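You operate a simulated robot arm through the tools that you are given. There is no shell and no other tool. Be economical: measure what you need, move in short steps, check, and stop when the job is done.

You run a simulated two-armed robot. Do the job below in one go: nothing can be reset, and whatever is moved stays where it is left.

## Task
Wipe up the spill on the top of the glazing bench with the green cloth and put it back.

It is judged by the outcome, as a careful person would: the job done as asked, and still so three seconds after it is handed in. It fails if anything else is knocked over, pushed out of place, dropped, spilled or broken. Flat cloth is picked up by pressing the open fingertips on it (5 to 10 N) and closing them slowly along it; thin cloth reads only 2 to 8 mm in the jaws.

## Robot
Two 7-joint arms with two-finger parallel grippers on one trunk, on a base that drives. Base frame: it is fixed to the floor where the robot stands at the start and does not move with it; the origin is under the middle of the robot, x ahead of it, y to its left, z up; the surface under the hand at the start is at about z = 0.86. Units: m, rad, N and s.
The left shoulder is at the start at [0.05, 0.158, 1.041], the right one opposite. With the tool pointing down near the work surface each hand reaches from about 0.22 to 0.66 m from the robot's upright axis, wherever it stands, measured 20 degrees to its own side. Payload 3.91 kg a hand.
The tool frame of a hand sits at the grasp point between the pads (the TCP): z along the fingers, y along the line on which they close. The tips reach 0.03 m beyond it. The gripper opens to 0.11 m. The fingers are 0.02 m wide and 0.01 m thick; the gripper's body (0.048 by 0.112 m) begins 0.055 m behind the TCP.
Orientation is told as [roll, pitch, yaw] about the base's x, y, z axes, in that order, counted from this pose: with the fingers straight down and closing along the base's y, the tool's x points along the base's -x, its y along +y and its z along -z.

## Interface
- The arms move only by the tool send_rows. It takes "left_rows", "right_rows" or both (then of equal length, played together; a hand with none holds still); each is text: rows parted by semicolons, each of 7 numbers parted by spaces: the turn, a rotation vector about the tool's x, y, z in rad, then the shift along the tool's x, y, z in cm, then the gripper command, from -1 (fully open) to 1 (shut), values between in proportion. In form: rx ry rz x y z hand; .... A call has 1 to 20 rows; each row is the pose to reach, as a shift and turn from the pose commanded when the call began, along the tool's axes at that moment. Rows are played at 5 a second. More than 0.05 m and 0.15 rad between two rows, or a gripper value outside its range, and nothing of the call is played. Where a pose cannot be reached the arm comes as near as it can. A force on the tool above 40 N (or 10 N above the force at the start of the call, whichever is more), or a blocked arm, ends the call early, and 0.2 s more pass. The fingers move at their own pace (about 0.153 m/s each) and stop on an object; they squeeze with about 38 N. The grip force told is the motor's: it shows also when the fingers shut on nothing. Time passes only in rows, and 0.2 s behind the last, so rows that repeat a pose let the fingers close. The reply holds the time, the measured pose of the TCP, the force on the tool along the base axes, the opening and the grip force, in the units named above and with some noise, with the torque about the TCP (base axes, N m) and any sound that the robot's microphone picked up.
- Cameras (640 x 400 px; columns grow to the right, rows downward): "scene" is now at [0.1264, -0.0368, 1.2154]; the picture's right is [-0.38, -0.92, 0.00], its down [-0.20, 0.08, -0.98] and it looks along [0.90, -0.37, -0.22] (base axes); focal length 214 px, centre (320, 200). "left" rides on the left gripper at [0.072, -0.017, -0.103] in its tool frame; the picture's right is [0.23, 0.97, 0.00], its down [-0.76, 0.18, -0.62] and it looks along [-0.61, 0.14, 0.78] (tool axes); focal length 222 px, centre (320, 200). "right" rides on the right gripper at [0.072, 0.017, -0.103] in its tool frame; the picture's right is [-0.23, 0.97, 0.00], its down [-0.76, -0.18, -0.62] and it looks along [-0.61, -0.14, 0.78] (tool axes); focal length 222 px, centre (320, 200). There is no depth. A picture from a camera that has moved, and an enlarged one, comes with that camera's place and axes in the base frame and with its lens.
- grab_frame(camera): a new picture of that camera. The clock stands still meanwhile.
- move_column(by): slides the trunk up (or, below 0, down) by that many m; the arms and the scene camera ride with it, the base frame stays. It gives what a move gives, with no picture.
- roll_base(legs): drives the robot by 1 to 6 legs, each [ahead, turn to the left] in m and rad, along the robot's own axes; the way and the turn of a leg run together, so that a leg with both is an arc; at most 1.5 m and 3.142 rad a leg. The arms and the cameras ride along, it lands a little off, and it stops where it bumps. It gives what a move gives.
- pan_tilt(pan, tilt): turns the head with the scene camera to pan (to the left, within 1.396 rad either way) and tilt (down, from -0.506 to 1.204), counted from straight ahead of the robot. It gives what a move gives.
- enlarge(camera, box): a new picture of the part [left, top, right, bottom] of that camera's present view, enlarged. The clock stands still meanwhile.
- job_done(): hands the job in; it is judged then, once.

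Go step by step. Nothing tells you exact positions but the pictures and the camera data: compare them with the known pose of the tool, close in by small moves and look again before you grip or let go. The budget is 120 turns and 100 pictures, counting those below and the enlarged ones. Unless the task says otherwise, let go and move clear before handing in, and close with one line.

The tools are called after ">>>" as a command line: name --argument value ..., lists and objects as JSON in quotes. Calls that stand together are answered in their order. send_rows: Moves the arms, as the interface text tells. Its arguments: {"type":"object","properties":{"left_rows":{"type":"string"},"right_rows":{"type":"string"}},"required":[]} The other tools are called the same way: move_column (by) slides the trunk up or down; roll_base (legs) drives the base; pan_tilt (pan, tilt) turns the head that bears the scene camera; grab_frame (camera) takes a picture; enlarge (camera, box) takes an enlarged picture of a part of a camera's view; job_done () hands the job in.

At the start:

```text
time: 0.0
left_tcp_pos: [0.279, -0.0022, 0.9996]
left_tool_rot: [-0.002, 0.0, 0.003]
left_wrist_force: [-0.1, -0.8, 0.2]
left_wrist_torque: [-0.01, -0.01, 0.02]
left_grip_width: 0.1099
left_grasp_force: 0.0
right_tcp_pos: [0.3686, -0.2865, 1.0166]
right_tool_rot: [0.012, 0.009, -0.001]
right_wrist_force: [-0.1, -0.1, 0.0]
right_wrist_torque: [-0.01, 0.01, -0.04]
right_grip_width: 0.1098
right_grasp_force: 0.1
trunk travel left (down, up): [-0.283, 0.199]
robot x, y, heading: [-0.0008, 0.0015, -0.001]
head pan, tilt: [-0.372, 1.201]
```

scene: 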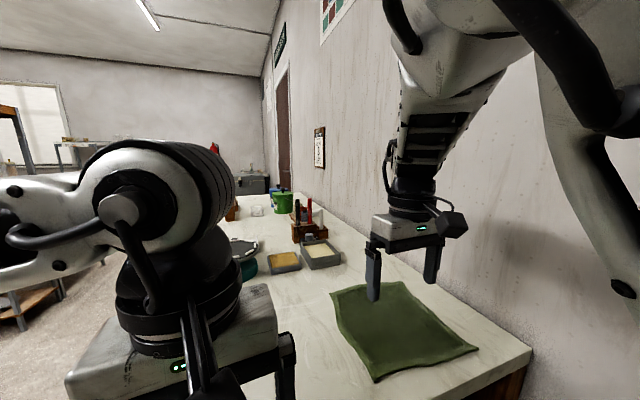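
right: 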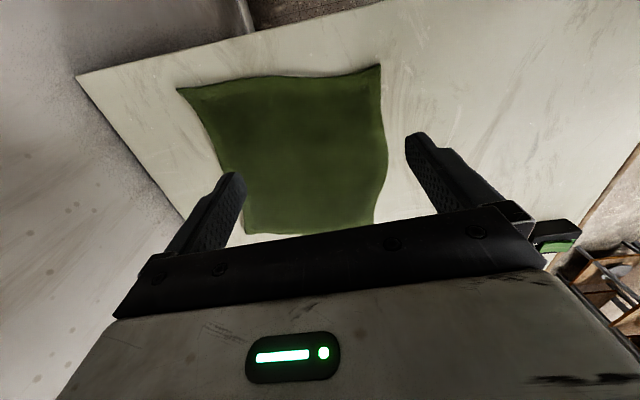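
left: 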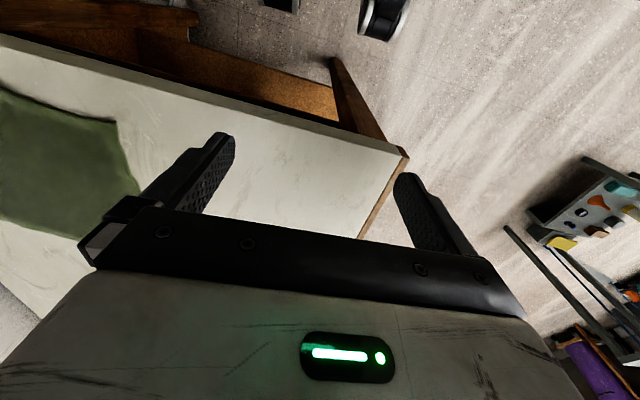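

I see a green cloth flat on a bench to the front right, with trays and tools further along it, but no spill yet. I'll look around with the head.

>>> pan_tilt --pan -0.372 --tilt 0.5

>>> grab_frame --camera "scene"

```text
time: 1.1
left_tcp_pos: [0.2789, -0.0029, 1.0009]
left_tool_rot: [-0.002, 0.0, 0.001]
left_wrist_force: [1.3, 0.3, 0.6]
left_wrist_torque: [0.06, 0.04, -0.02]
left_grip_width: 0.1103
left_grasp_force: 0.1
right_tcp_pos: [0.3668, -0.2876, 1.016]
right_tool_rot: [0.013, 0.01, -0.003]
right_wrist_force: [0.6, 0.4, 0.1]
right_wrist_torque: [0.0, 0.01, -0.02]
right_grip_width: 0.1102
right_grasp_force: 0.1
trunk travel left (down, up): [-0.283, 0.199]
robot x, y, heading: [0.0011, 0.0007, -0.004]
head pan, tilt: [-0.372, 0.499]
```

```text
96 pictures are left
camera scene: at [0.1263, -0.0372, 1.2143], right [-0.39, -0.92, 0.0], down [-0.21, 0.09, -0.97], along [0.9, -0.38, -0.23], focal length 214 px, centre (320, 200)
```

scene: 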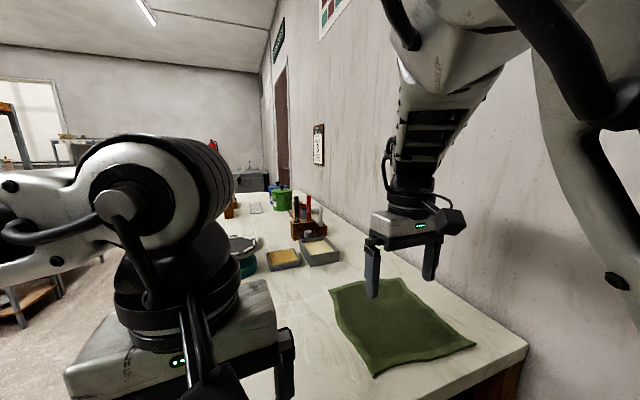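

The head tilt didn't change the view. I'll test panning left and enlarge the bench area.

>>> pan_tilt --pan 0.5 --tilt 0.6

>>> grab_frame --camera "scene"

```text
time: 2.2
left_tcp_pos: [0.2786, -0.0019, 0.9994]
left_tool_rot: [-0.002, 0.0, 0.002]
left_wrist_force: [0.3, 0.2, -0.3]
left_wrist_torque: [-0.01, 0.0, 0.01]
left_grip_width: 0.1099
left_grasp_force: 0.1
right_tcp_pos: [0.3685, -0.2868, 1.0183]
right_tool_rot: [0.011, 0.003, -0.002]
right_wrist_force: [-0.5, -1.3, 0.1]
right_wrist_torque: [0.03, -0.02, -0.04]
right_grip_width: 0.11
right_grasp_force: 0.0
trunk travel left (down, up): [-0.283, 0.199]
robot x, y, heading: [0.0003, -0.0003, 0.001]
head pan, tilt: [0.499, 0.6]
```

```text
95 pictures are left
camera scene: at [0.1179, 0.0412, 1.1803], right [0.48, -0.88, 0.0], down [-0.5, -0.27, -0.83], along [0.72, 0.39, -0.56], focal length 214 px, centre (320, 200)
```

scene: 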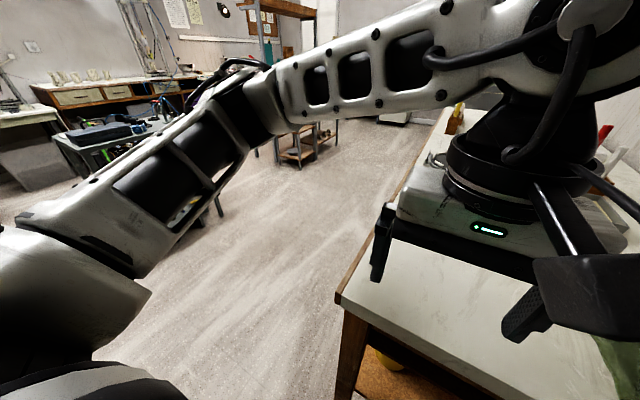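

The head works now. The left arm blocks the view, so I'll swing the left hand out to the left and look along the bench.

>>> send_rows --left_rows "0 0 0 0 4 -1 -1; 0 0 0 0 8 -2 -1; 0 0 0 0 12 -3 -1; 0 0 0 0 16 -4 -1; 0 0 0 0 20 -5 -1; 0 0 0 0 24 -6 -1; 0 0 0 0 28 -7 -1; 0 0 0 0 32 -8 -1; 0 0 0 0 36 -8 -1"

>>> pan_tilt --pan -0.2 --tilt 0.45

```text
time: 4.2
left_tcp_pos: [0.2847, 0.3485, 1.0763]
left_tool_rot: [-0.004, 0.0, 0.0]
left_wrist_force: [-0.1, 0.1, -0.5]
left_wrist_torque: [0.02, -0.01, -0.02]
left_grip_width: 0.1098
left_grasp_force: 0.2
left hand out of reach, approached as far as the arm can: row 9
right_tcp_pos: [0.3685, -0.2853, 1.0176]
right_tool_rot: [0.012, 0.007, -0.002]
right_wrist_force: [-0.5, 0.0, -0.2]
right_wrist_torque: [-0.03, 0.01, 0.0]
right_grip_width: 0.11
right_grasp_force: 0.1
trunk travel left (down, up): [-0.283, 0.199]
robot x, y, heading: [-0.0035, 0.0023, 0.002]
head pan, tilt: [0.499, 0.6]
```

```text
time: 5.3
left_tcp_pos: [0.2851, 0.3484, 1.0762]
left_tool_rot: [-0.001, 0.0, 0.003]
left_wrist_force: [0.1, -0.3, 0.2]
left_wrist_torque: [0.02, -0.01, 0.0]
left_grip_width: 0.1103
left_grasp_force: 0.0
right_tcp_pos: [0.3681, -0.2878, 1.0172]
right_tool_rot: [0.017, 0.004, -0.004]
right_wrist_force: [-1.2, 0.1, 0.3]
right_wrist_torque: [-0.04, 0.04, -0.02]
right_grip_width: 0.1099
right_grasp_force: 0.1
trunk travel left (down, up): [-0.283, 0.199]
robot x, y, heading: [0.0015, -0.001, 0.0]
head pan, tilt: [-0.201, 0.45]
```

Now I look along the bench.

>>> grab_frame --camera "scene"

>>> enlarge --camera "scene" --box '[200, 60, 440, 210]'

```text
94 pictures are left
camera scene: at [0.1312, 0.0016, 1.1897], right [0.03, -1.0, 0.0], down [-0.48, -0.01, -0.88], along [0.88, 0.03, -0.48], focal length 214 px, centre (320, 200)
```

scene: 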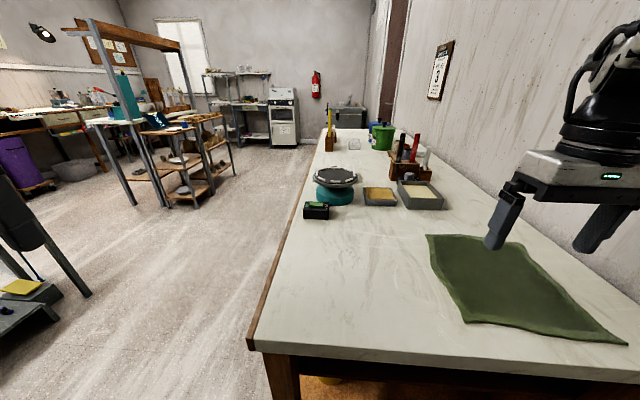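

```text
2.67 times, centred on (320, 135) of scene
camera zoom: at [0.1312, 0.0016, 1.1897], right [0.03, -1.0, 0.0], down [-0.48, -0.01, -0.88], along [0.88, 0.03, -0.48], focal length 572 px, centre (320, 373)
```

zoom: 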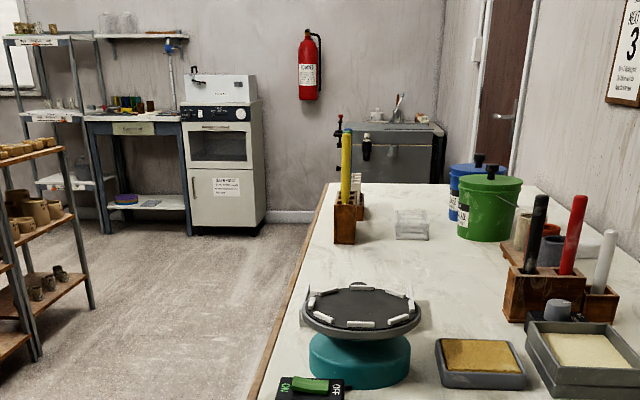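

A pottery workshop; I don't see a spill yet. I'll zoom on the bench surface and the rest of the room.

>>> enlarge --camera "scene" --box '[240, 180, 640, 400]'

>>> enlarge --camera "scene" --box '[0, 10, 240, 160]'

>>> enlarge --camera "scene" --box '[400, 20, 480, 110]'

```text
1.60 times, centred on (440, 290) of scene
camera zoom: at [0.1312, 0.0016, 1.1897], right [0.03, -1.0, 0.0], down [-0.48, -0.01, -0.88], along [0.88, 0.03, -0.48], focal length 343 px, centre (128, 56)
```

zoom: 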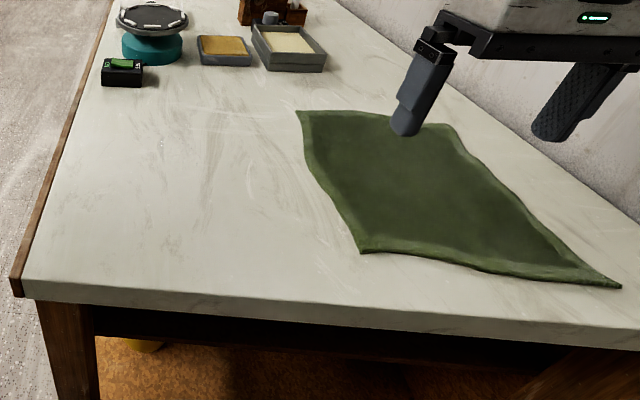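

```text
2.67 times, centred on (120, 85) of scene
camera zoom: at [0.1312, 0.0016, 1.1897], right [0.03, -1.0, 0.0], down [-0.48, -0.01, -0.88], along [0.88, 0.03, -0.48], focal length 572 px, centre (853, 507)
```

zoom: 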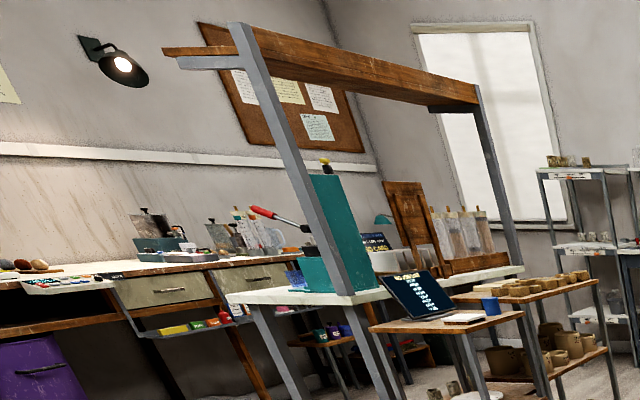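

```text
4.44 times, centred on (440, 65) of scene
camera zoom: at [0.1312, 0.0016, 1.1897], right [0.03, -1.0, 0.0], down [-0.48, -0.01, -0.88], along [0.88, 0.03, -0.48], focal length 953 px, centre (-213, 800)
```

zoom: 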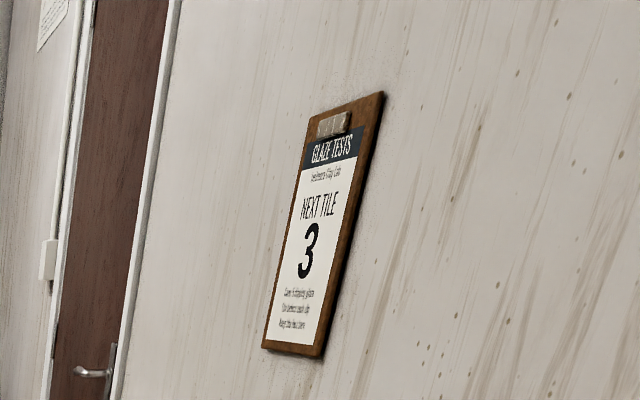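

This bench hosts the glaze tests. I'll zoom closer to hunt for a faint spill on it, and look behind and beside the robot.

>>> enlarge --camera "scene" --box '[260, 190, 440, 310]'

>>> enlarge --camera "scene" --box '[300, 100, 460, 210]'

>>> grab_frame --camera "left"

```text
3.33 times, centred on (350, 250) of scene
camera zoom: at [0.1312, 0.0016, 1.1897], right [0.03, -1.0, 0.0], down [-0.48, -0.01, -0.88], along [0.88, 0.03, -0.48], focal length 715 px, centre (220, 33)
```

zoom: 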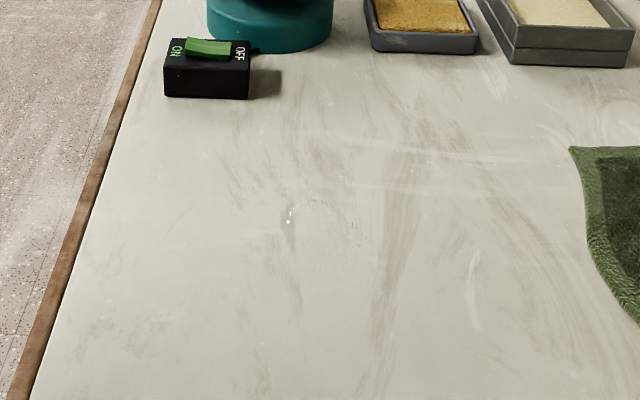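

```text
3.64 times, centred on (380, 155) of scene
camera zoom: at [0.1312, 0.0016, 1.1897], right [0.03, -1.0, 0.0], down [-0.48, -0.01, -0.88], along [0.88, 0.03, -0.48], focal length 780 px, centre (102, 364)
```

zoom: 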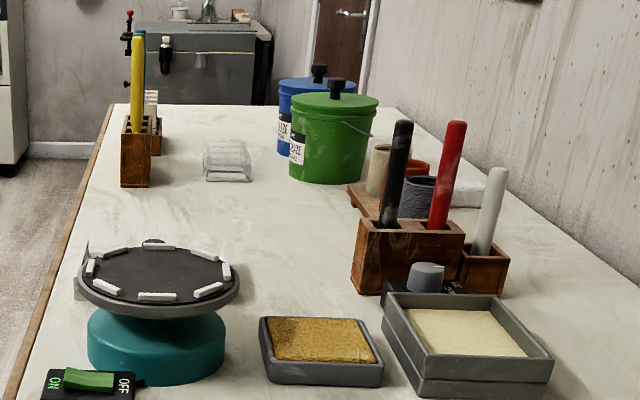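

```text
87 pictures are left
camera left: at [0.2124, 0.3325, 1.1802], right [-0.23, 0.97, 0.0], down [0.76, 0.18, 0.62], along [0.61, 0.14, -0.78], focal length 222 px, centre (320, 200)
```

left: 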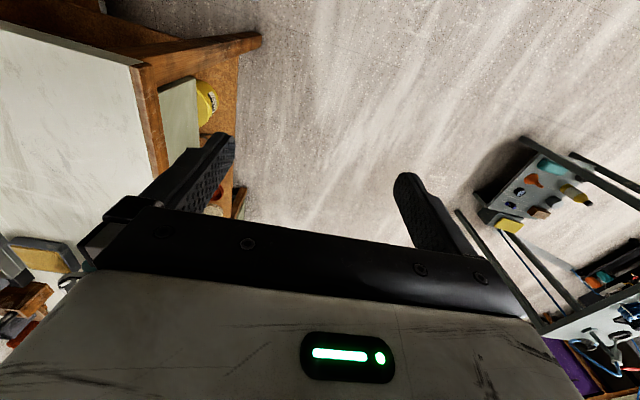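

I see faint glints near (0.49, -0.05): possibly a clear puddle. Zooming in further.

>>> enlarge --camera "scene" --box '[310, 215, 390, 275]'

>>> pan_tilt --pan -0.2 --tilt 0.75

```text
6.67 times, centred on (350, 245) of scene
camera zoom: at [0.1312, 0.0016, 1.1897], right [0.03, -1.0, 0.0], down [-0.48, -0.01, -0.88], along [0.88, 0.03, -0.48], focal length 1430 px, centre (120, -100)
```

zoom: 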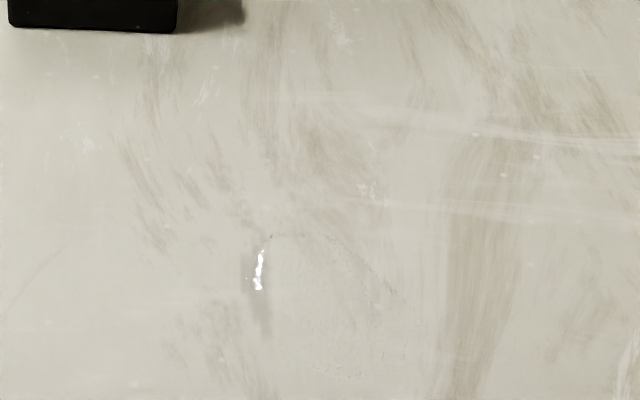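

```text
time: 6.1
left_tcp_pos: [0.284, 0.3483, 1.0766]
left_tool_rot: [-0.002, -0.001, 0.002]
left_wrist_force: [-0.2, 0.0, -0.7]
left_wrist_torque: [0.03, 0.02, -0.02]
left_grip_width: 0.1098
left_grasp_force: 0.1
right_tcp_pos: [0.3675, -0.2881, 1.0147]
right_tool_rot: [0.022, 0.012, -0.008]
right_wrist_force: [-0.2, 0.0, -0.3]
right_wrist_torque: [0.0, -0.01, 0.02]
right_grip_width: 0.11
right_grasp_force: 0.1
trunk travel left (down, up): [-0.283, 0.199]
robot x, y, heading: [-0.0012, 0.0011, -0.0]
head pan, tilt: [-0.201, 0.75]
```

>>> grab_frame --camera "scene"

>>> enlarge --camera "scene" --box '[290, 140, 390, 215]'

```text
85 pictures are left
camera scene: at [0.1288, 0.0008, 1.181], right [0.02, -1.0, 0.0], down [-0.56, -0.01, -0.83], along [0.83, 0.02, -0.56], focal length 214 px, centre (320, 200)
```

scene: 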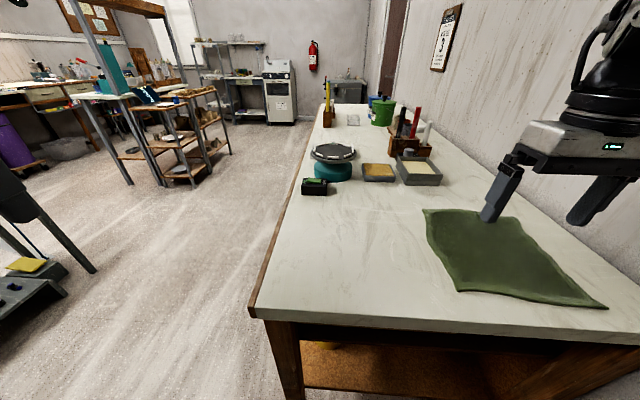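

```text
5.33 times, centred on (340, 178) of scene
camera zoom: at [0.1288, 0.0008, 1.181], right [0.02, -1.0, 0.0], down [-0.56, -0.01, -0.83], along [0.83, 0.02, -0.56], focal length 1144 px, centre (213, 320)
```

zoom: 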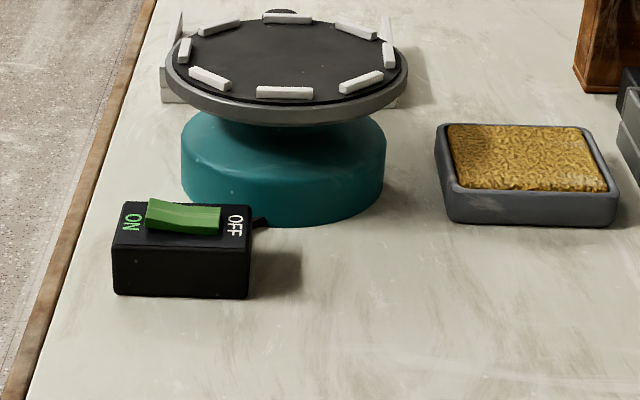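

The puddle shows as a faint glossy outline. I'll bring the left hand camera over it for a better look.

>>> send_rows --left_rows "0 0 0 -1 -4 0 -1; 0 0 0 -2 -8 0 -1; 0 0 0 -3 -12 0 -1; 0 0 0 -4 -16 0 -1; 0 0 0 -5 -20 0 -1; 0 0 0 -6 -24 0 -1; 0 0 0 -7 -28 0 -1; 0 0 0 -8 -32 0 -1; 0 0 0 -8 -35 0 -1; 0 0 0 -8 -35 0 -1"

>>> grab_frame --camera "left"

>>> enlarge --camera "left" --box '[200, 60, 440, 210]'

>>> grab_frame --camera "right"

```text
time: 8.3
left_tcp_pos: [0.3678, -0.0003, 1.0764]
left_tool_rot: [-0.003, 0.0, 0.0]
left_wrist_force: [-0.3, 0.1, -0.1]
left_wrist_torque: [0.02, 0.01, 0.03]
left_grip_width: 0.11
left_grasp_force: 0.0
right_tcp_pos: [0.3674, -0.2865, 1.0156]
right_tool_rot: [0.021, 0.011, -0.004]
right_wrist_force: [0.4, 0.4, -0.3]
right_wrist_torque: [0.02, 0.03, 0.03]
right_grip_width: 0.11
right_grasp_force: 0.0
trunk travel left (down, up): [-0.283, 0.199]
robot x, y, heading: [0.0001, 0.0043, 0.005]
head pan, tilt: [-0.201, 0.75]
```

```text
83 pictures are left
camera left: at [0.2948, -0.0161, 1.18], right [-0.23, 0.97, 0.0], down [0.76, 0.18, 0.62], along [0.61, 0.14, -0.78], focal length 222 px, centre (320, 200)
```

left: 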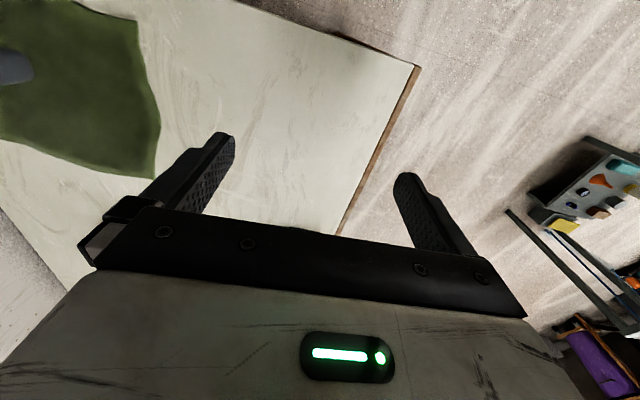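

```text
2.67 times, centred on (320, 135) of left
camera zoom: at [0.2948, -0.0161, 1.18], right [-0.23, 0.97, 0.0], down [0.76, 0.18, 0.62], along [0.61, 0.14, -0.78], focal length 592 px, centre (320, 373)
```

zoom: 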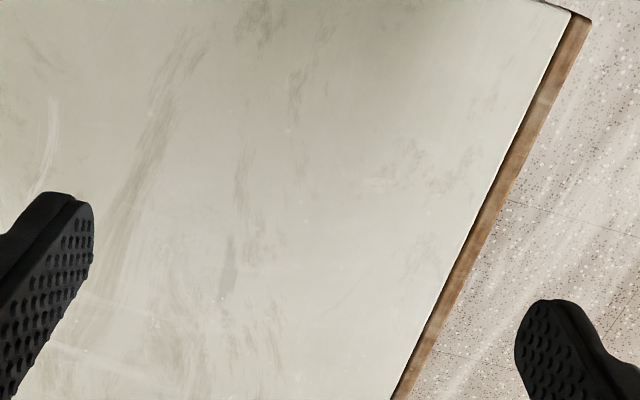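

```text
81 pictures are left
camera right: at [0.2958, -0.2739, 1.1197], right [0.23, 0.97, 0.02], down [0.77, -0.19, 0.61], along [0.6, -0.13, -0.79], focal length 222 px, centre (320, 200)
```

right: 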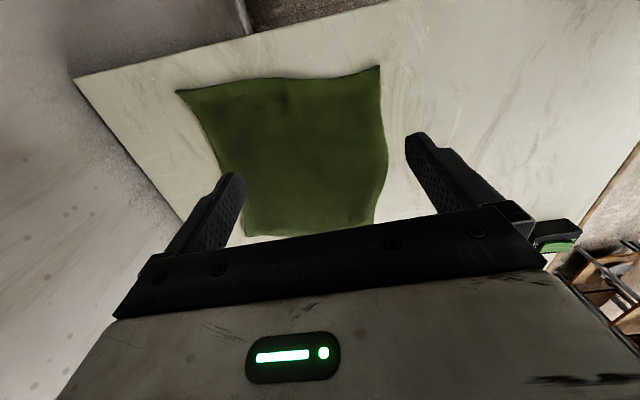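

>>> enlarge --camera "left" --box '[230, 110, 330, 190]'

>>> enlarge --camera "scene" --box '[310, 190, 390, 250]'

```text
5.00 times, centred on (280, 150) of left
camera zoom: at [0.2948, -0.0161, 1.18], right [-0.23, 0.97, 0.0], down [0.76, 0.18, 0.62], along [0.61, 0.14, -0.78], focal length 1111 px, centre (520, 450)
```

zoom: 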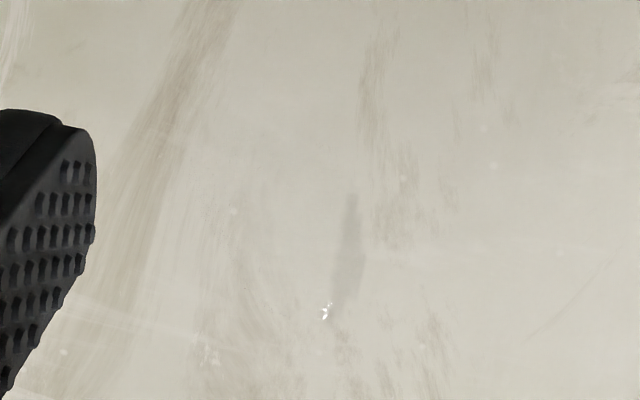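

```text
6.67 times, centred on (350, 220) of scene
camera zoom: at [0.1284, 0.0008, 1.1798], right [0.02, -1.0, 0.0], down [-0.57, -0.01, -0.82], along [0.82, 0.02, -0.57], focal length 1430 px, centre (120, 67)
```

zoom: 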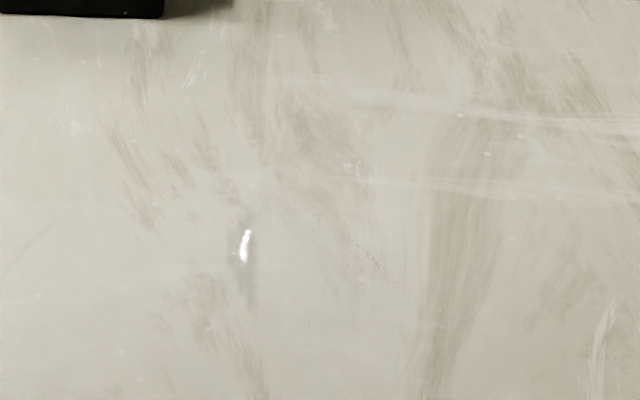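

The puddle is a clear film about 6 cm across near (0.467, -0.05). The cloth lies at x 0.31–0.56, y -0.45 to -0.22. I'll clear the left hand and bring the right above the cloth's left side at (0.45, -0.27).

>>> send_rows --left_rows "0 0 0 1 4 0 -1; 0 0 0 2 8 0 -1; 0 0 0 3 12 0 -1; 0 0 0 4 16 0 -1; 0 0 0 5 20 0 -1; 0 0 0 6 24 0 -1; 0 0 0 7 28 0 -1; 0 0 0 8 32 0 -1; 0 0 0 8 32 0 -1" --right_rows "0 0 0 -1 0.3 1 -0.5; 0 0 0 -2 0.6 2 0; 0 0 0 -3 0.9 3 0.09; 0 0 0 -4 1.2 4 0.09; 0 0 0 -5 1.5 5 0.09; 0 0 0 -6 1.7 6 0.09; 0 0 0 -7 1.7 7 0.09; 0 0 0 -8.2 1.7 8 0.09; 0 0 0 -8.2 1.7 9 0.09"

>>> grab_frame --camera "right"

>>> grab_frame --camera "scene"

```text
time: 10.3
left_tcp_pos: [0.2849, 0.3228, 1.0766]
left_tool_rot: [-0.002, 0.003, -0.001]
left_wrist_force: [0.0, 0.1, 0.2]
left_wrist_torque: [-0.03, 0.02, 0.01]
left_grip_width: 0.1099
left_grasp_force: 0.1
right_tcp_pos: [0.4506, -0.2685, 0.9278]
right_tool_rot: [0.022, 0.003, -0.006]
right_wrist_force: [-0.9, -0.9, -0.4]
right_wrist_torque: [-0.01, -0.03, 0.0]
right_grip_width: 0.0501
right_grasp_force: 0.0
right hand out of reach, approached as far as the arm can: row 4, 5, 6
trunk travel left (down, up): [-0.283, 0.199]
robot x, y, heading: [0.0002, -0.0009, -0.0]
head pan, tilt: [-0.201, 0.75]
```

```text
78 pictures are left
camera right: at [0.3765, -0.2557, 1.0317], right [0.23, 0.97, 0.02], down [0.76, -0.2, 0.62], along [0.6, -0.13, -0.79], focal length 222 px, centre (320, 200)
```

right: 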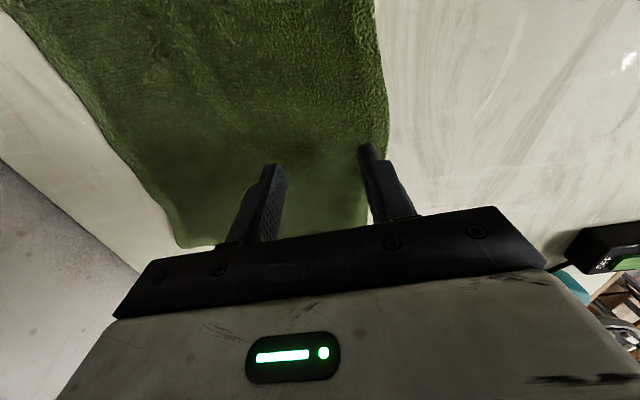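

```text
77 pictures are left
camera scene: at [0.1215, -0.0177, 1.1673], right [-0.2, -0.98, 0.0], down [-0.67, 0.14, -0.73], along [0.72, -0.15, -0.68], focal length 214 px, centre (320, 200)
```

scene: 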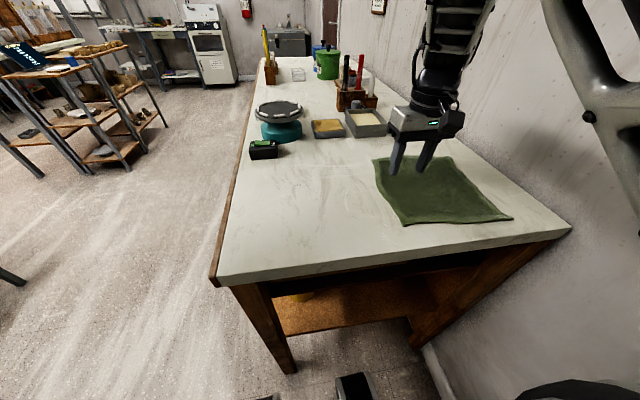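

>>> enlarge --camera "right" --box '[520, 0, 640, 75]'

>>> enlarge --camera "scene" --box '[240, 140, 400, 240]'

```text
5.33 times, centred on (580, 38) of right
camera zoom: at [0.3765, -0.2557, 1.0317], right [0.23, 0.97, 0.02], down [0.76, -0.2, 0.62], along [0.6, -0.13, -0.79], focal length 1185 px, centre (-1067, 1067)
```

zoom: 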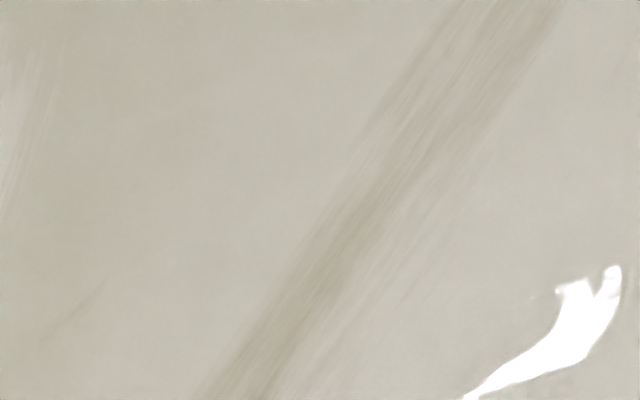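

```text
4.00 times, centred on (320, 190) of scene
camera zoom: at [0.1215, -0.0177, 1.1673], right [-0.2, -0.98, 0.0], down [-0.67, 0.14, -0.73], along [0.72, -0.15, -0.68], focal length 858 px, centre (320, 240)
```

zoom: 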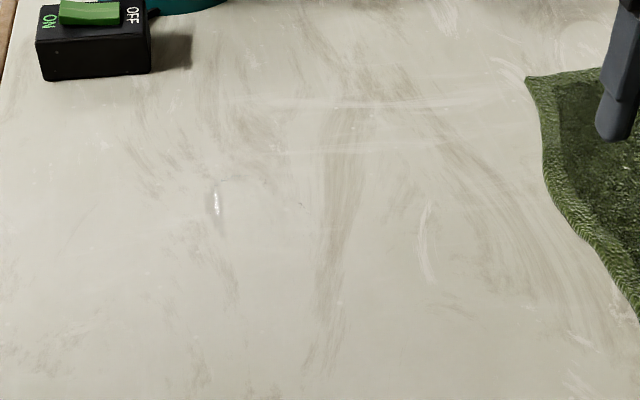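

The puddle spans about x 0.43–0.51, y -0.08 to -0.03. Now lowering the right fingertips onto the cloth.

>>> send_rows --right_rows "0 0 0 0 0 1 0.09; 0 0 0 0 0 2 0.09; 0 0 0 0 0 2.8 0.09; 0 0 0 0 0 3.1 0.09; 0 0 0 0 0 3.3 0.09"

```text
time: 11.5
left_tcp_pos: [0.2866, 0.3231, 1.0772]
left_tool_rot: [-0.002, 0.001, 0.003]
left_wrist_force: [-0.1, 0.3, 0.5]
left_wrist_torque: [0.01, 0.01, -0.02]
left_grip_width: 0.11
left_grasp_force: 0.0
right_tcp_pos: [0.45, -0.2708, 0.8951]
right_tool_rot: [0.023, 0.004, -0.012]
right_wrist_force: [0.3, -0.6, 1.3]
right_wrist_torque: [-0.02, -0.03, -0.01]
right_grip_width: 0.0503
right_grasp_force: 0.0
trunk travel left (down, up): [-0.283, 0.199]
robot x, y, heading: [-0.0001, 0.0013, -0.0]
head pan, tilt: [-0.201, 0.75]
```

>>> send_rows --right_rows "0 0 0 0 0 0.2 0.09; 0 0 0 0 0 0.3 0.09; 0 0 0 0 0 0.4 0.09"

```text
time: 12.3
left_tcp_pos: [0.2849, 0.3234, 1.0777]
left_tool_rot: [-0.003, 0.0, 0.001]
left_wrist_force: [-0.4, 0.1, 0.1]
left_wrist_torque: [0.02, 0.03, 0.0]
left_grip_width: 0.1101
left_grasp_force: 0.1
right_tcp_pos: [0.4496, -0.2706, 0.8933]
right_tool_rot: [0.023, -0.002, -0.012]
right_wrist_force: [-1.8, 0.8, 13.1]
right_wrist_torque: [-0.26, 0.08, -0.1]
right_grip_width: 0.0496
right_grasp_force: 0.1
trunk travel left (down, up): [-0.283, 0.199]
robot x, y, heading: [0.0029, 0.0004, 0.002]
head pan, tilt: [-0.201, 0.75]
```

Contact with 13 N; ease slightly, level the hand and close slowly.

>>> send_rows --right_rows "0.02 0 0 0 0 -0.12 0.09; 0.02 0 0 0 0 -0.12 0.2; 0.02 0 0 0 0 -0.12 0.3; 0.02 0 0 0 0 -0.12 0.4; 0.02 0 0 0 0 -0.12 0.5; 0.02 0 0 0 0 -0.12 0.6; 0.02 0 0 0 0 -0.12 0.7; 0.02 0 0 0 0 -0.12 0.8; 0.02 0 0 0 0 -0.12 0.9; 0.02 0 0 0 0 -0.12 1; 0.02 0 0 0 0 -0.12 1; 0.02 0 0 0 0 -0.12 1"

>>> grab_frame --camera "right"

```text
time: 14.9
left_tcp_pos: [0.2841, 0.3232, 1.0785]
left_tool_rot: [-0.002, -0.003, 0.001]
left_wrist_force: [0.3, 0.4, 0.0]
left_wrist_torque: [0.0, 0.01, -0.02]
left_grip_width: 0.11
left_grasp_force: 0.0
right_tcp_pos: [0.4504, -0.275, 0.893]
right_tool_rot: [0.002, 0.003, -0.015]
right_wrist_force: [1.3, -1.8, 26.1]
right_wrist_torque: [-0.13, 0.01, 0.01]
right_grip_width: 0.0046
right_grasp_force: 37.8
right hand out of reach, approached as far as the arm can: row 1, 2, 3, 4, 5, 6, 7, 8, 9, 10, 11, 12
trunk travel left (down, up): [-0.283, 0.199]
robot x, y, heading: [0.0014, 0.0011, 0.001]
head pan, tilt: [-0.201, 0.75]
```

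```text
74 pictures are left
camera right: at [0.3773, -0.2583, 0.9959], right [0.24, 0.97, 0.0], down [0.76, -0.19, 0.62], along [0.6, -0.15, -0.78], focal length 222 px, centre (320, 200)
```

right: 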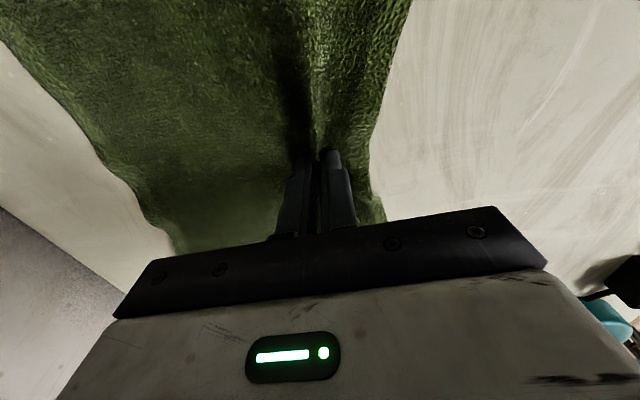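

The cloth is pinched (4.6 mm). I'll lift a few cm and bring it towards the puddle.

>>> send_rows --right_rows "0 0 0 0 0 -1.5 1; 0 0 0 0 0 -3 1; 0 0 0 0 0 -5 1; 0 0 0 0 3 -5 1; 0 0 0 -0.5 6 -5 1; 0 0 0 -1 9 -5 1; 0 0 0 -1.5 12 -5 1; 0 0 0 -1.5 12 -5 1"

>>> grab_frame --camera "scene"

>>> grab_frame --camera "right"

```text
time: 16.7
left_tcp_pos: [0.2858, 0.3226, 1.0783]
left_tool_rot: [-0.001, -0.002, 0.003]
left_wrist_force: [-0.4, -0.7, 0.6]
left_wrist_torque: [0.01, 0.0, -0.02]
left_grip_width: 0.1102
left_grasp_force: 0.1
right_tcp_pos: [0.5221, -0.224, 0.9517]
right_tool_rot: [0.003, 0.007, -0.013]
right_wrist_force: [0.1, -0.3, -0.2]
right_wrist_torque: [-0.02, 0.02, -0.02]
right_grip_width: 0.0042
right_grasp_force: 37.5
right hand out of reach, approached as far as the arm can: row 4, 5, 6, 7, 8
trunk travel left (down, up): [-0.283, 0.199]
robot x, y, heading: [-0.0004, -0.0008, -0.006]
head pan, tilt: [-0.201, 0.75]
```

```text
73 pictures are left
camera scene: at [0.1214, -0.0177, 1.1674], right [-0.2, -0.98, 0.0], down [-0.67, 0.14, -0.73], along [0.72, -0.15, -0.68], focal length 214 px, centre (320, 200)
```

scene: 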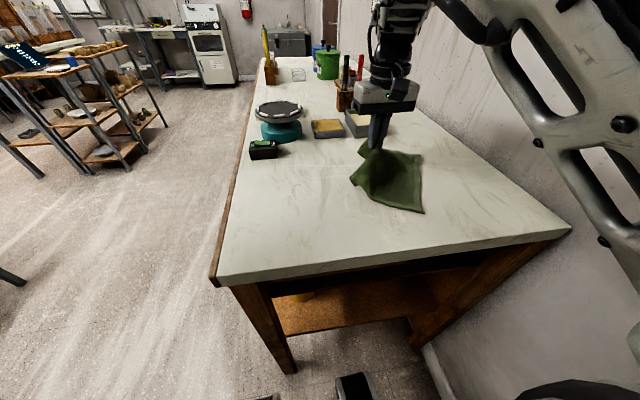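

```text
72 pictures are left
camera right: at [0.4495, -0.208, 1.056], right [0.24, 0.97, 0.0], down [0.76, -0.19, 0.62], along [0.6, -0.15, -0.79], focal length 222 px, centre (320, 200)
```

right: 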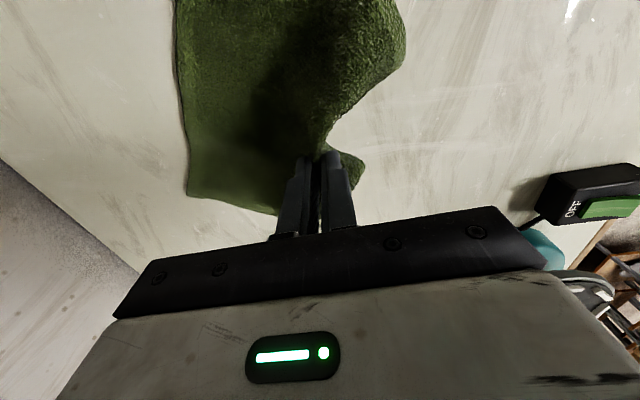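

The right arm can't swing further left at this stance. I'll lift the cloth clear and then turn the base left so the puddle comes into the right hand's sector.

>>> send_rows --right_rows "0 0 0 0 -1 -2.5 1; 0 0 0 0 -2 -5 1; 0 0 0 0 -3 -7.5 1; 0 0 0 0 -4 -10 1; 0 0 0 0 -5 -12.5 1; 0 0 0 0 -6 -15 1; 0 0 0 0 -7 -17.5 1; 0 0 0 0 -7 -19 1; 0 0 0 0 -7 -19 1"

>>> grab_frame --camera "scene"

```text
time: 18.7
left_tcp_pos: [0.2864, 0.3231, 1.0786]
left_tool_rot: [-0.002, 0.0, 0.003]
left_wrist_force: [0.2, 0.1, 0.0]
left_wrist_torque: [0.0, -0.02, 0.0]
left_grip_width: 0.11
left_grasp_force: 0.0
right_tcp_pos: [0.5225, -0.2859, 1.1382]
right_tool_rot: [-0.01, 0.007, -0.003]
right_wrist_force: [0.8, -0.5, 0.3]
right_wrist_torque: [0.01, 0.0, -0.02]
right_grip_width: 0.0041
right_grasp_force: 37.9
trunk travel left (down, up): [-0.283, 0.199]
robot x, y, heading: [-0.0006, 0.0008, 0.0]
head pan, tilt: [-0.201, 0.75]
```

```text
71 pictures are left
camera scene: at [0.1214, -0.0176, 1.1674], right [-0.2, -0.98, 0.0], down [-0.67, 0.14, -0.73], along [0.72, -0.15, -0.68], focal length 214 px, centre (320, 200)
```

scene: 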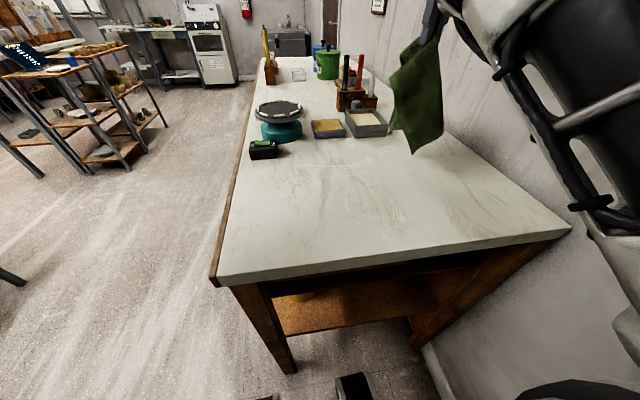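

>>> send_rows --right_rows "0 0 0 3 0 0 1; 0 0 0 6 0 0 1; 0 0 0 9 0 0 1; 0 0 0 12 0 0 1; 0 0 0 12 0 0 1"

>>> roll_base --legs '[[0, 0.5]]'

>>> pan_tilt --pan -0.6 --tilt 0.75

>>> grab_frame --camera "right"

>>> grab_frame --camera "scene"

```text
time: 19.9
left_tcp_pos: [0.2862, 0.3215, 1.078]
left_tool_rot: [-0.002, -0.001, 0.001]
left_wrist_force: [-0.7, -0.7, 0.4]
left_wrist_torque: [0.0, 0.03, 0.02]
left_grip_width: 0.1099
left_grasp_force: 0.0
right_tcp_pos: [0.4019, -0.2896, 1.1345]
right_tool_rot: [0.005, 0.02, -0.007]
right_wrist_force: [-0.4, -0.7, -0.1]
right_wrist_torque: [-0.06, -0.01, -0.03]
right_grip_width: 0.0042
right_grasp_force: 38.2
trunk travel left (down, up): [-0.283, 0.199]
robot x, y, heading: [-0.0004, 0.0007, 0.001]
head pan, tilt: [-0.201, 0.75]
```

```text
time: 21.8
left_tcp_pos: [0.091, 0.421, 1.0776]
left_tool_rot: [-0.002, -0.001, 0.514]
left_wrist_force: [0.3, -0.3, -0.5]
left_wrist_torque: [-0.03, 0.0, 0.02]
left_grip_width: 0.1099
left_grasp_force: 0.1
right_tcp_pos: [0.4927, -0.0546, 1.1356]
right_tool_rot: [0.003, 0.016, 0.508]
right_wrist_force: [-0.7, -0.3, -0.6]
right_wrist_torque: [-0.01, -0.03, -0.11]
right_grip_width: 0.0041
right_grasp_force: 38.0
trunk travel left (down, up): [-0.283, 0.199]
robot x, y, heading: [0.0024, -0.0013, 0.511]
head pan, tilt: [-0.201, 0.75]
```

```text
time: 22.6
left_tcp_pos: [0.0901, 0.423, 1.0775]
left_tool_rot: [-0.001, -0.001, 0.514]
left_wrist_force: [-0.4, 0.5, 0.4]
left_wrist_torque: [0.0, 0.0, 0.02]
left_grip_width: 0.11
left_grasp_force: 0.1
right_tcp_pos: [0.4937, -0.0566, 1.1342]
right_tool_rot: [0.013, 0.016, 0.502]
right_wrist_force: [-0.2, 0.6, 1.0]
right_wrist_torque: [0.0, -0.02, -0.07]
right_grip_width: 0.0042
right_grasp_force: 37.5
trunk travel left (down, up): [-0.283, 0.199]
robot x, y, heading: [-0.0026, 0.0014, 0.512]
head pan, tilt: [-0.6, 0.75]
```

```text
70 pictures are left
camera right: at [0.4236, -0.0787, 1.2392], right [-0.27, 0.96, 0.01], down [0.77, 0.21, 0.61], along [0.58, 0.17, -0.79], focal length 222 px, centre (320, 200)
```

right: 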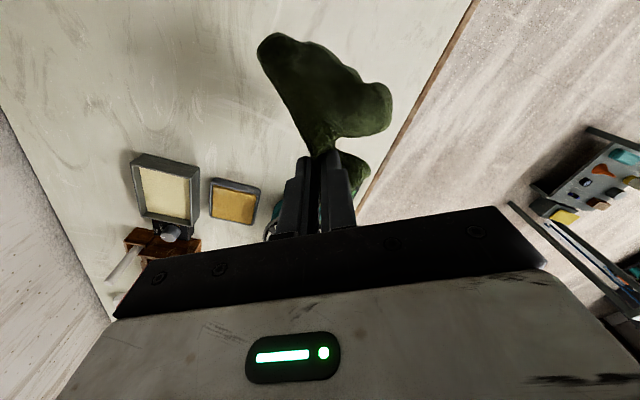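

```text
69 pictures are left
camera scene: at [0.124, 0.0457, 1.2012], right [0.29, -0.96, 0.0], down [-0.35, -0.11, -0.93], along [0.89, 0.27, -0.36], focal length 214 px, centre (320, 200)
```

scene: 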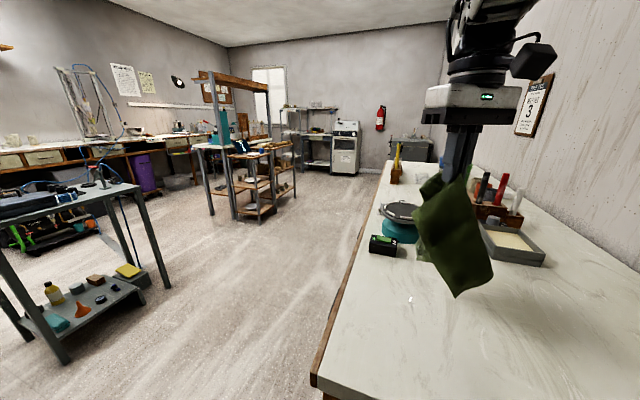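

The turn worked and the cloth hangs free above the puddle. I'll retract a bit towards the robot, lower until the hem touches, then move forward while lowering so the cloth trails towards me, away from the switch.

>>> send_rows --right_rows "0 0 0 3 1.7 0 1; 0 0 0 6 3.4 0 1; 0 0 0 9.6 5.3 0 1; 0 0 0 9.6 5.3 3 1; 0 0 0 9.6 5.3 6 1; 0 0 0 9.6 5.3 9 1; 0 0 0 9.6 5.3 12 1; 0 0 0 9.6 5.3 12 1"

>>> grab_frame --camera "scene"

>>> grab_frame --camera "right"

```text
time: 24.4
left_tcp_pos: [0.0905, 0.4215, 1.0774]
left_tool_rot: [-0.001, 0.0, 0.516]
left_wrist_force: [-0.2, 0.4, -0.2]
left_wrist_torque: [-0.02, -0.01, 0.02]
left_grip_width: 0.1099
left_grasp_force: 0.1
right_tcp_pos: [0.418, -0.1025, 1.02]
right_tool_rot: [0.006, 0.021, 0.507]
right_wrist_force: [-0.5, -0.8, -0.5]
right_wrist_torque: [0.02, -0.04, -0.11]
right_grip_width: 0.0041
right_grasp_force: 38.2
right hand out of reach, approached as far as the arm can: row 2, 3, 4, 5, 6, 7, 8
trunk travel left (down, up): [-0.283, 0.199]
robot x, y, heading: [0.0004, 0.0015, 0.514]
head pan, tilt: [-0.6, 0.75]
```

```text
68 pictures are left
camera scene: at [0.1241, 0.0114, 1.2377], right [-0.08, -1.0, 0.0], down [0.02, 0.0, -1.0], along [1.0, -0.08, 0.02], focal length 214 px, centre (320, 200)
```

scene: 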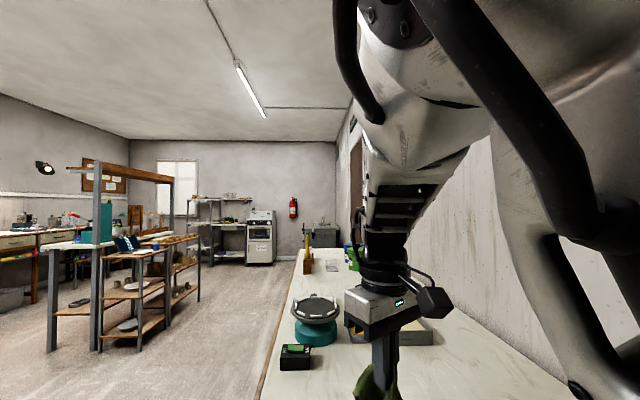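

```text
67 pictures are left
camera right: at [0.3478, -0.1241, 1.1243], right [-0.27, 0.96, 0.0], down [0.76, 0.22, 0.61], along [0.58, 0.17, -0.79], focal length 222 px, centre (320, 200)
```

right: 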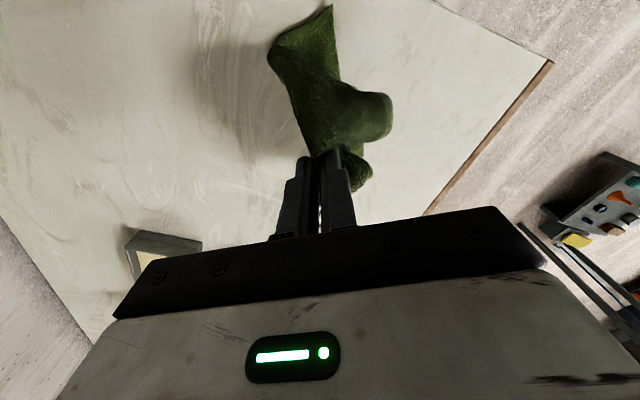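

Cloth hangs, trailing towards me. Now lower while moving forward onto the puddle.

>>> send_rows --right_rows "0 0 0 -0.5 0.2 3 1; 0 0 0 -1.5 0.4 5 1; 0 0 0 -2.5 0.7 7 1; 0 0 0 -3.5 1 9 1; 0 0 0 -4.5 1.2 10.5 1; 0 0 0 -5 1.45 11.5 1; 0 0 0 -5 1.45 12 1"

>>> grab_frame --camera "right"

>>> grab_frame --camera "scene"

```text
time: 26.0
left_tcp_pos: [0.0901, 0.422, 1.0785]
left_tool_rot: [-0.001, -0.002, 0.512]
left_wrist_force: [-0.8, -0.3, -0.8]
left_wrist_torque: [-0.02, -0.02, 0.03]
left_grip_width: 0.1102
left_grasp_force: 0.0
right_tcp_pos: [0.4645, -0.0763, 0.9067]
right_tool_rot: [0.002, 0.014, 0.505]
right_wrist_force: [-2.1, -2.5, 13.0]
right_wrist_torque: [-0.17, 0.1, -0.11]
right_grip_width: 0.0041
right_grasp_force: 38.1
right hand out of reach, approached as far as the arm can: row 1, 2, 3, 4, 5, 6, 7
trunk travel left (down, up): [-0.283, 0.199]
robot x, y, heading: [-0.0001, 0.0021, 0.516]
head pan, tilt: [-0.6, 0.75]
```

```text
66 pictures are left
camera right: at [0.3923, -0.0973, 1.0101], right [-0.27, 0.96, 0.0], down [0.76, 0.22, 0.61], along [0.59, 0.17, -0.79], focal length 222 px, centre (320, 200)
```

right: 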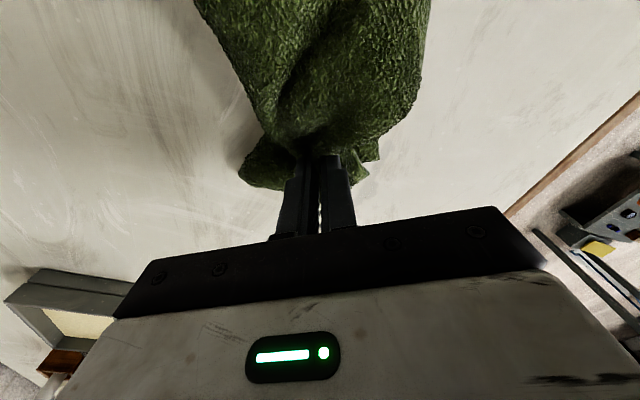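

```text
65 pictures are left
camera scene: at [0.1206, 0.0133, 1.1761], right [-0.06, -1.0, 0.0], down [-0.6, 0.04, -0.8], along [0.79, -0.05, -0.61], focal length 214 px, centre (320, 200)
```

scene: 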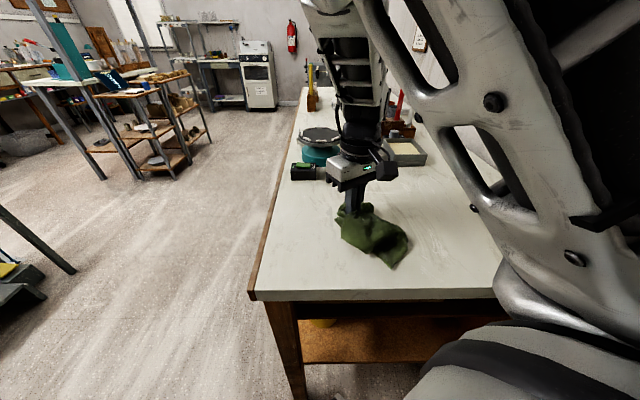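

The cloth is on the puddle with 13 N. The arm is near its limit here, so I'll lift slightly and turn the base 0.2 more to get room for wiping strokes.

>>> send_rows --right_rows "0 0 0 0 0 -1 1; 0 0 0 0 0 -2 1; 0 0 0 0 0 -2 1"

>>> roll_base --legs '[[0, 0.2]]'

>>> grab_frame --camera "scene"

```text
time: 26.8
left_tcp_pos: [0.0904, 0.4218, 1.0779]
left_tool_rot: [-0.001, 0.0, 0.514]
left_wrist_force: [0.3, 0.8, 0.0]
left_wrist_torque: [0.04, 0.0, 0.03]
left_grip_width: 0.1102
left_grasp_force: 0.0
right_tcp_pos: [0.4641, -0.0761, 0.9225]
right_tool_rot: [0.008, 0.023, 0.503]
right_wrist_force: [0.1, -0.4, -0.5]
right_wrist_torque: [0.01, -0.02, -0.06]
right_grip_width: 0.0041
right_grasp_force: 37.4
trunk travel left (down, up): [-0.283, 0.199]
robot x, y, heading: [0.0045, -0.001, 0.512]
head pan, tilt: [-0.6, 0.75]
```

```text
time: 28.0
left_tcp_pos: [0.0032, 0.4318, 1.0779]
left_tool_rot: [-0.001, -0.001, 0.715]
left_wrist_force: [-0.9, 0.4, 1.3]
left_wrist_torque: [-0.04, 0.0, -0.03]
left_grip_width: 0.1099
left_grasp_force: 0.2
right_tcp_pos: [0.4685, 0.0193, 0.9245]
right_tool_rot: [0.008, 0.02, 0.707]
right_wrist_force: [-0.3, -0.2, -0.5]
right_wrist_torque: [-0.04, 0.0, -0.11]
right_grip_width: 0.0041
right_grasp_force: 38.4
trunk travel left (down, up): [-0.283, 0.199]
robot x, y, heading: [-0.0012, 0.0, 0.721]
head pan, tilt: [-0.6, 0.75]
```

```text
64 pictures are left
camera scene: at [0.1184, 0.0334, 1.1807], right [0.09, -1.0, 0.0], down [-0.56, -0.05, -0.83], along [0.82, 0.08, -0.56], focal length 214 px, centre (320, 200)
```

scene: 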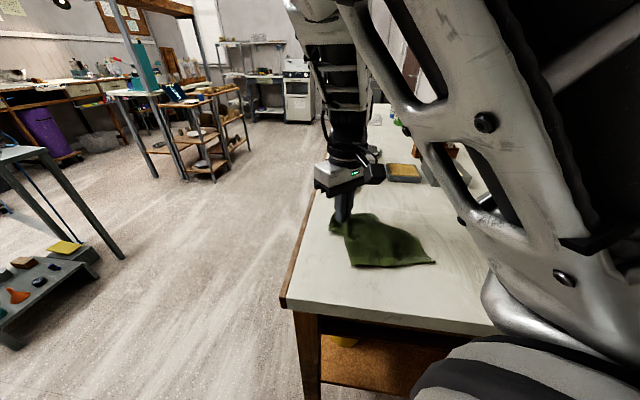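

I have margin now. Press down lightly and wipe zigzag strokes across the puddle, then check the force.

>>> send_rows --right_rows "0 0 0 0 0 1 1; 0 0 0 1 -1 1.9 1; 0 0 0 2.5 -3 1.9 1; 0 0 0 2.3 -5 1.9 1; 0 0 0 2.1 -7.3 1.9 1; 0 0 0 4.4 -5.3 1.9 1; 0 0 0 6.7 -3.4 1.9 1; 0 0 0 5 -6 1.9 1; 0 0 0 3.4 -8.8 1.9 1; 0 0 0 6 -7.2 1.9 1; 0 0 0 8.6 -5.6 1.9 1; 0 0 0 8 -8 1.9 1; 0 0 0 7.5 -10.5 1.9 1"

>>> grab_frame --camera "scene"

>>> grab_frame --camera "right"

```text
time: 30.8
left_tcp_pos: [0.0042, 0.4305, 1.0764]
left_tool_rot: [-0.001, 0.0, 0.716]
left_wrist_force: [0.1, 0.4, -0.1]
left_wrist_torque: [-0.02, 0.02, 0.0]
left_grip_width: 0.1101
left_grasp_force: 0.2
right_tcp_pos: [0.4807, -0.1094, 0.9058]
right_tool_rot: [0.008, 0.021, 0.707]
right_wrist_force: [0.0, 0.6, 0.5]
right_wrist_torque: [-0.02, -0.01, -0.1]
right_grip_width: 0.004
right_grasp_force: 37.5
trunk travel left (down, up): [-0.283, 0.199]
robot x, y, heading: [-0.0004, -0.0021, 0.719]
head pan, tilt: [-0.6, 0.75]
```

```text
63 pictures are left
camera scene: at [0.1128, 0.0347, 1.1674], right [0.11, -0.99, 0.0], down [-0.68, -0.08, -0.73], along [0.73, 0.08, -0.68], focal length 214 px, centre (320, 200)
```

scene: 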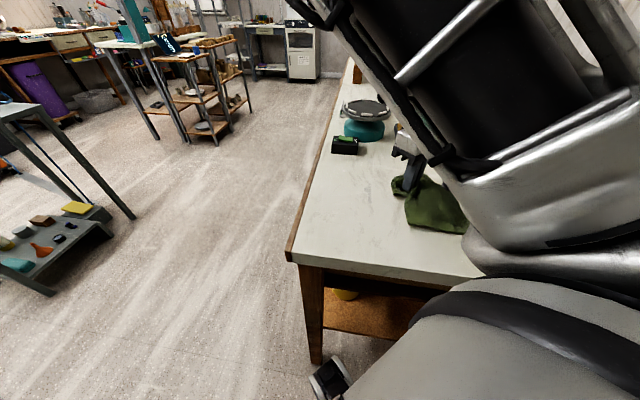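

```text
62 pictures are left
camera right: at [0.4154, -0.1454, 1.0105], right [-0.46, 0.89, 0.0], down [0.71, 0.37, 0.61], along [0.54, 0.28, -0.8], focal length 222 px, centre (320, 200)
```

right: 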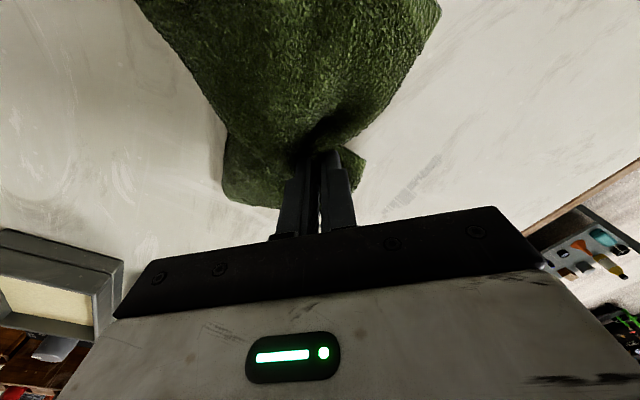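

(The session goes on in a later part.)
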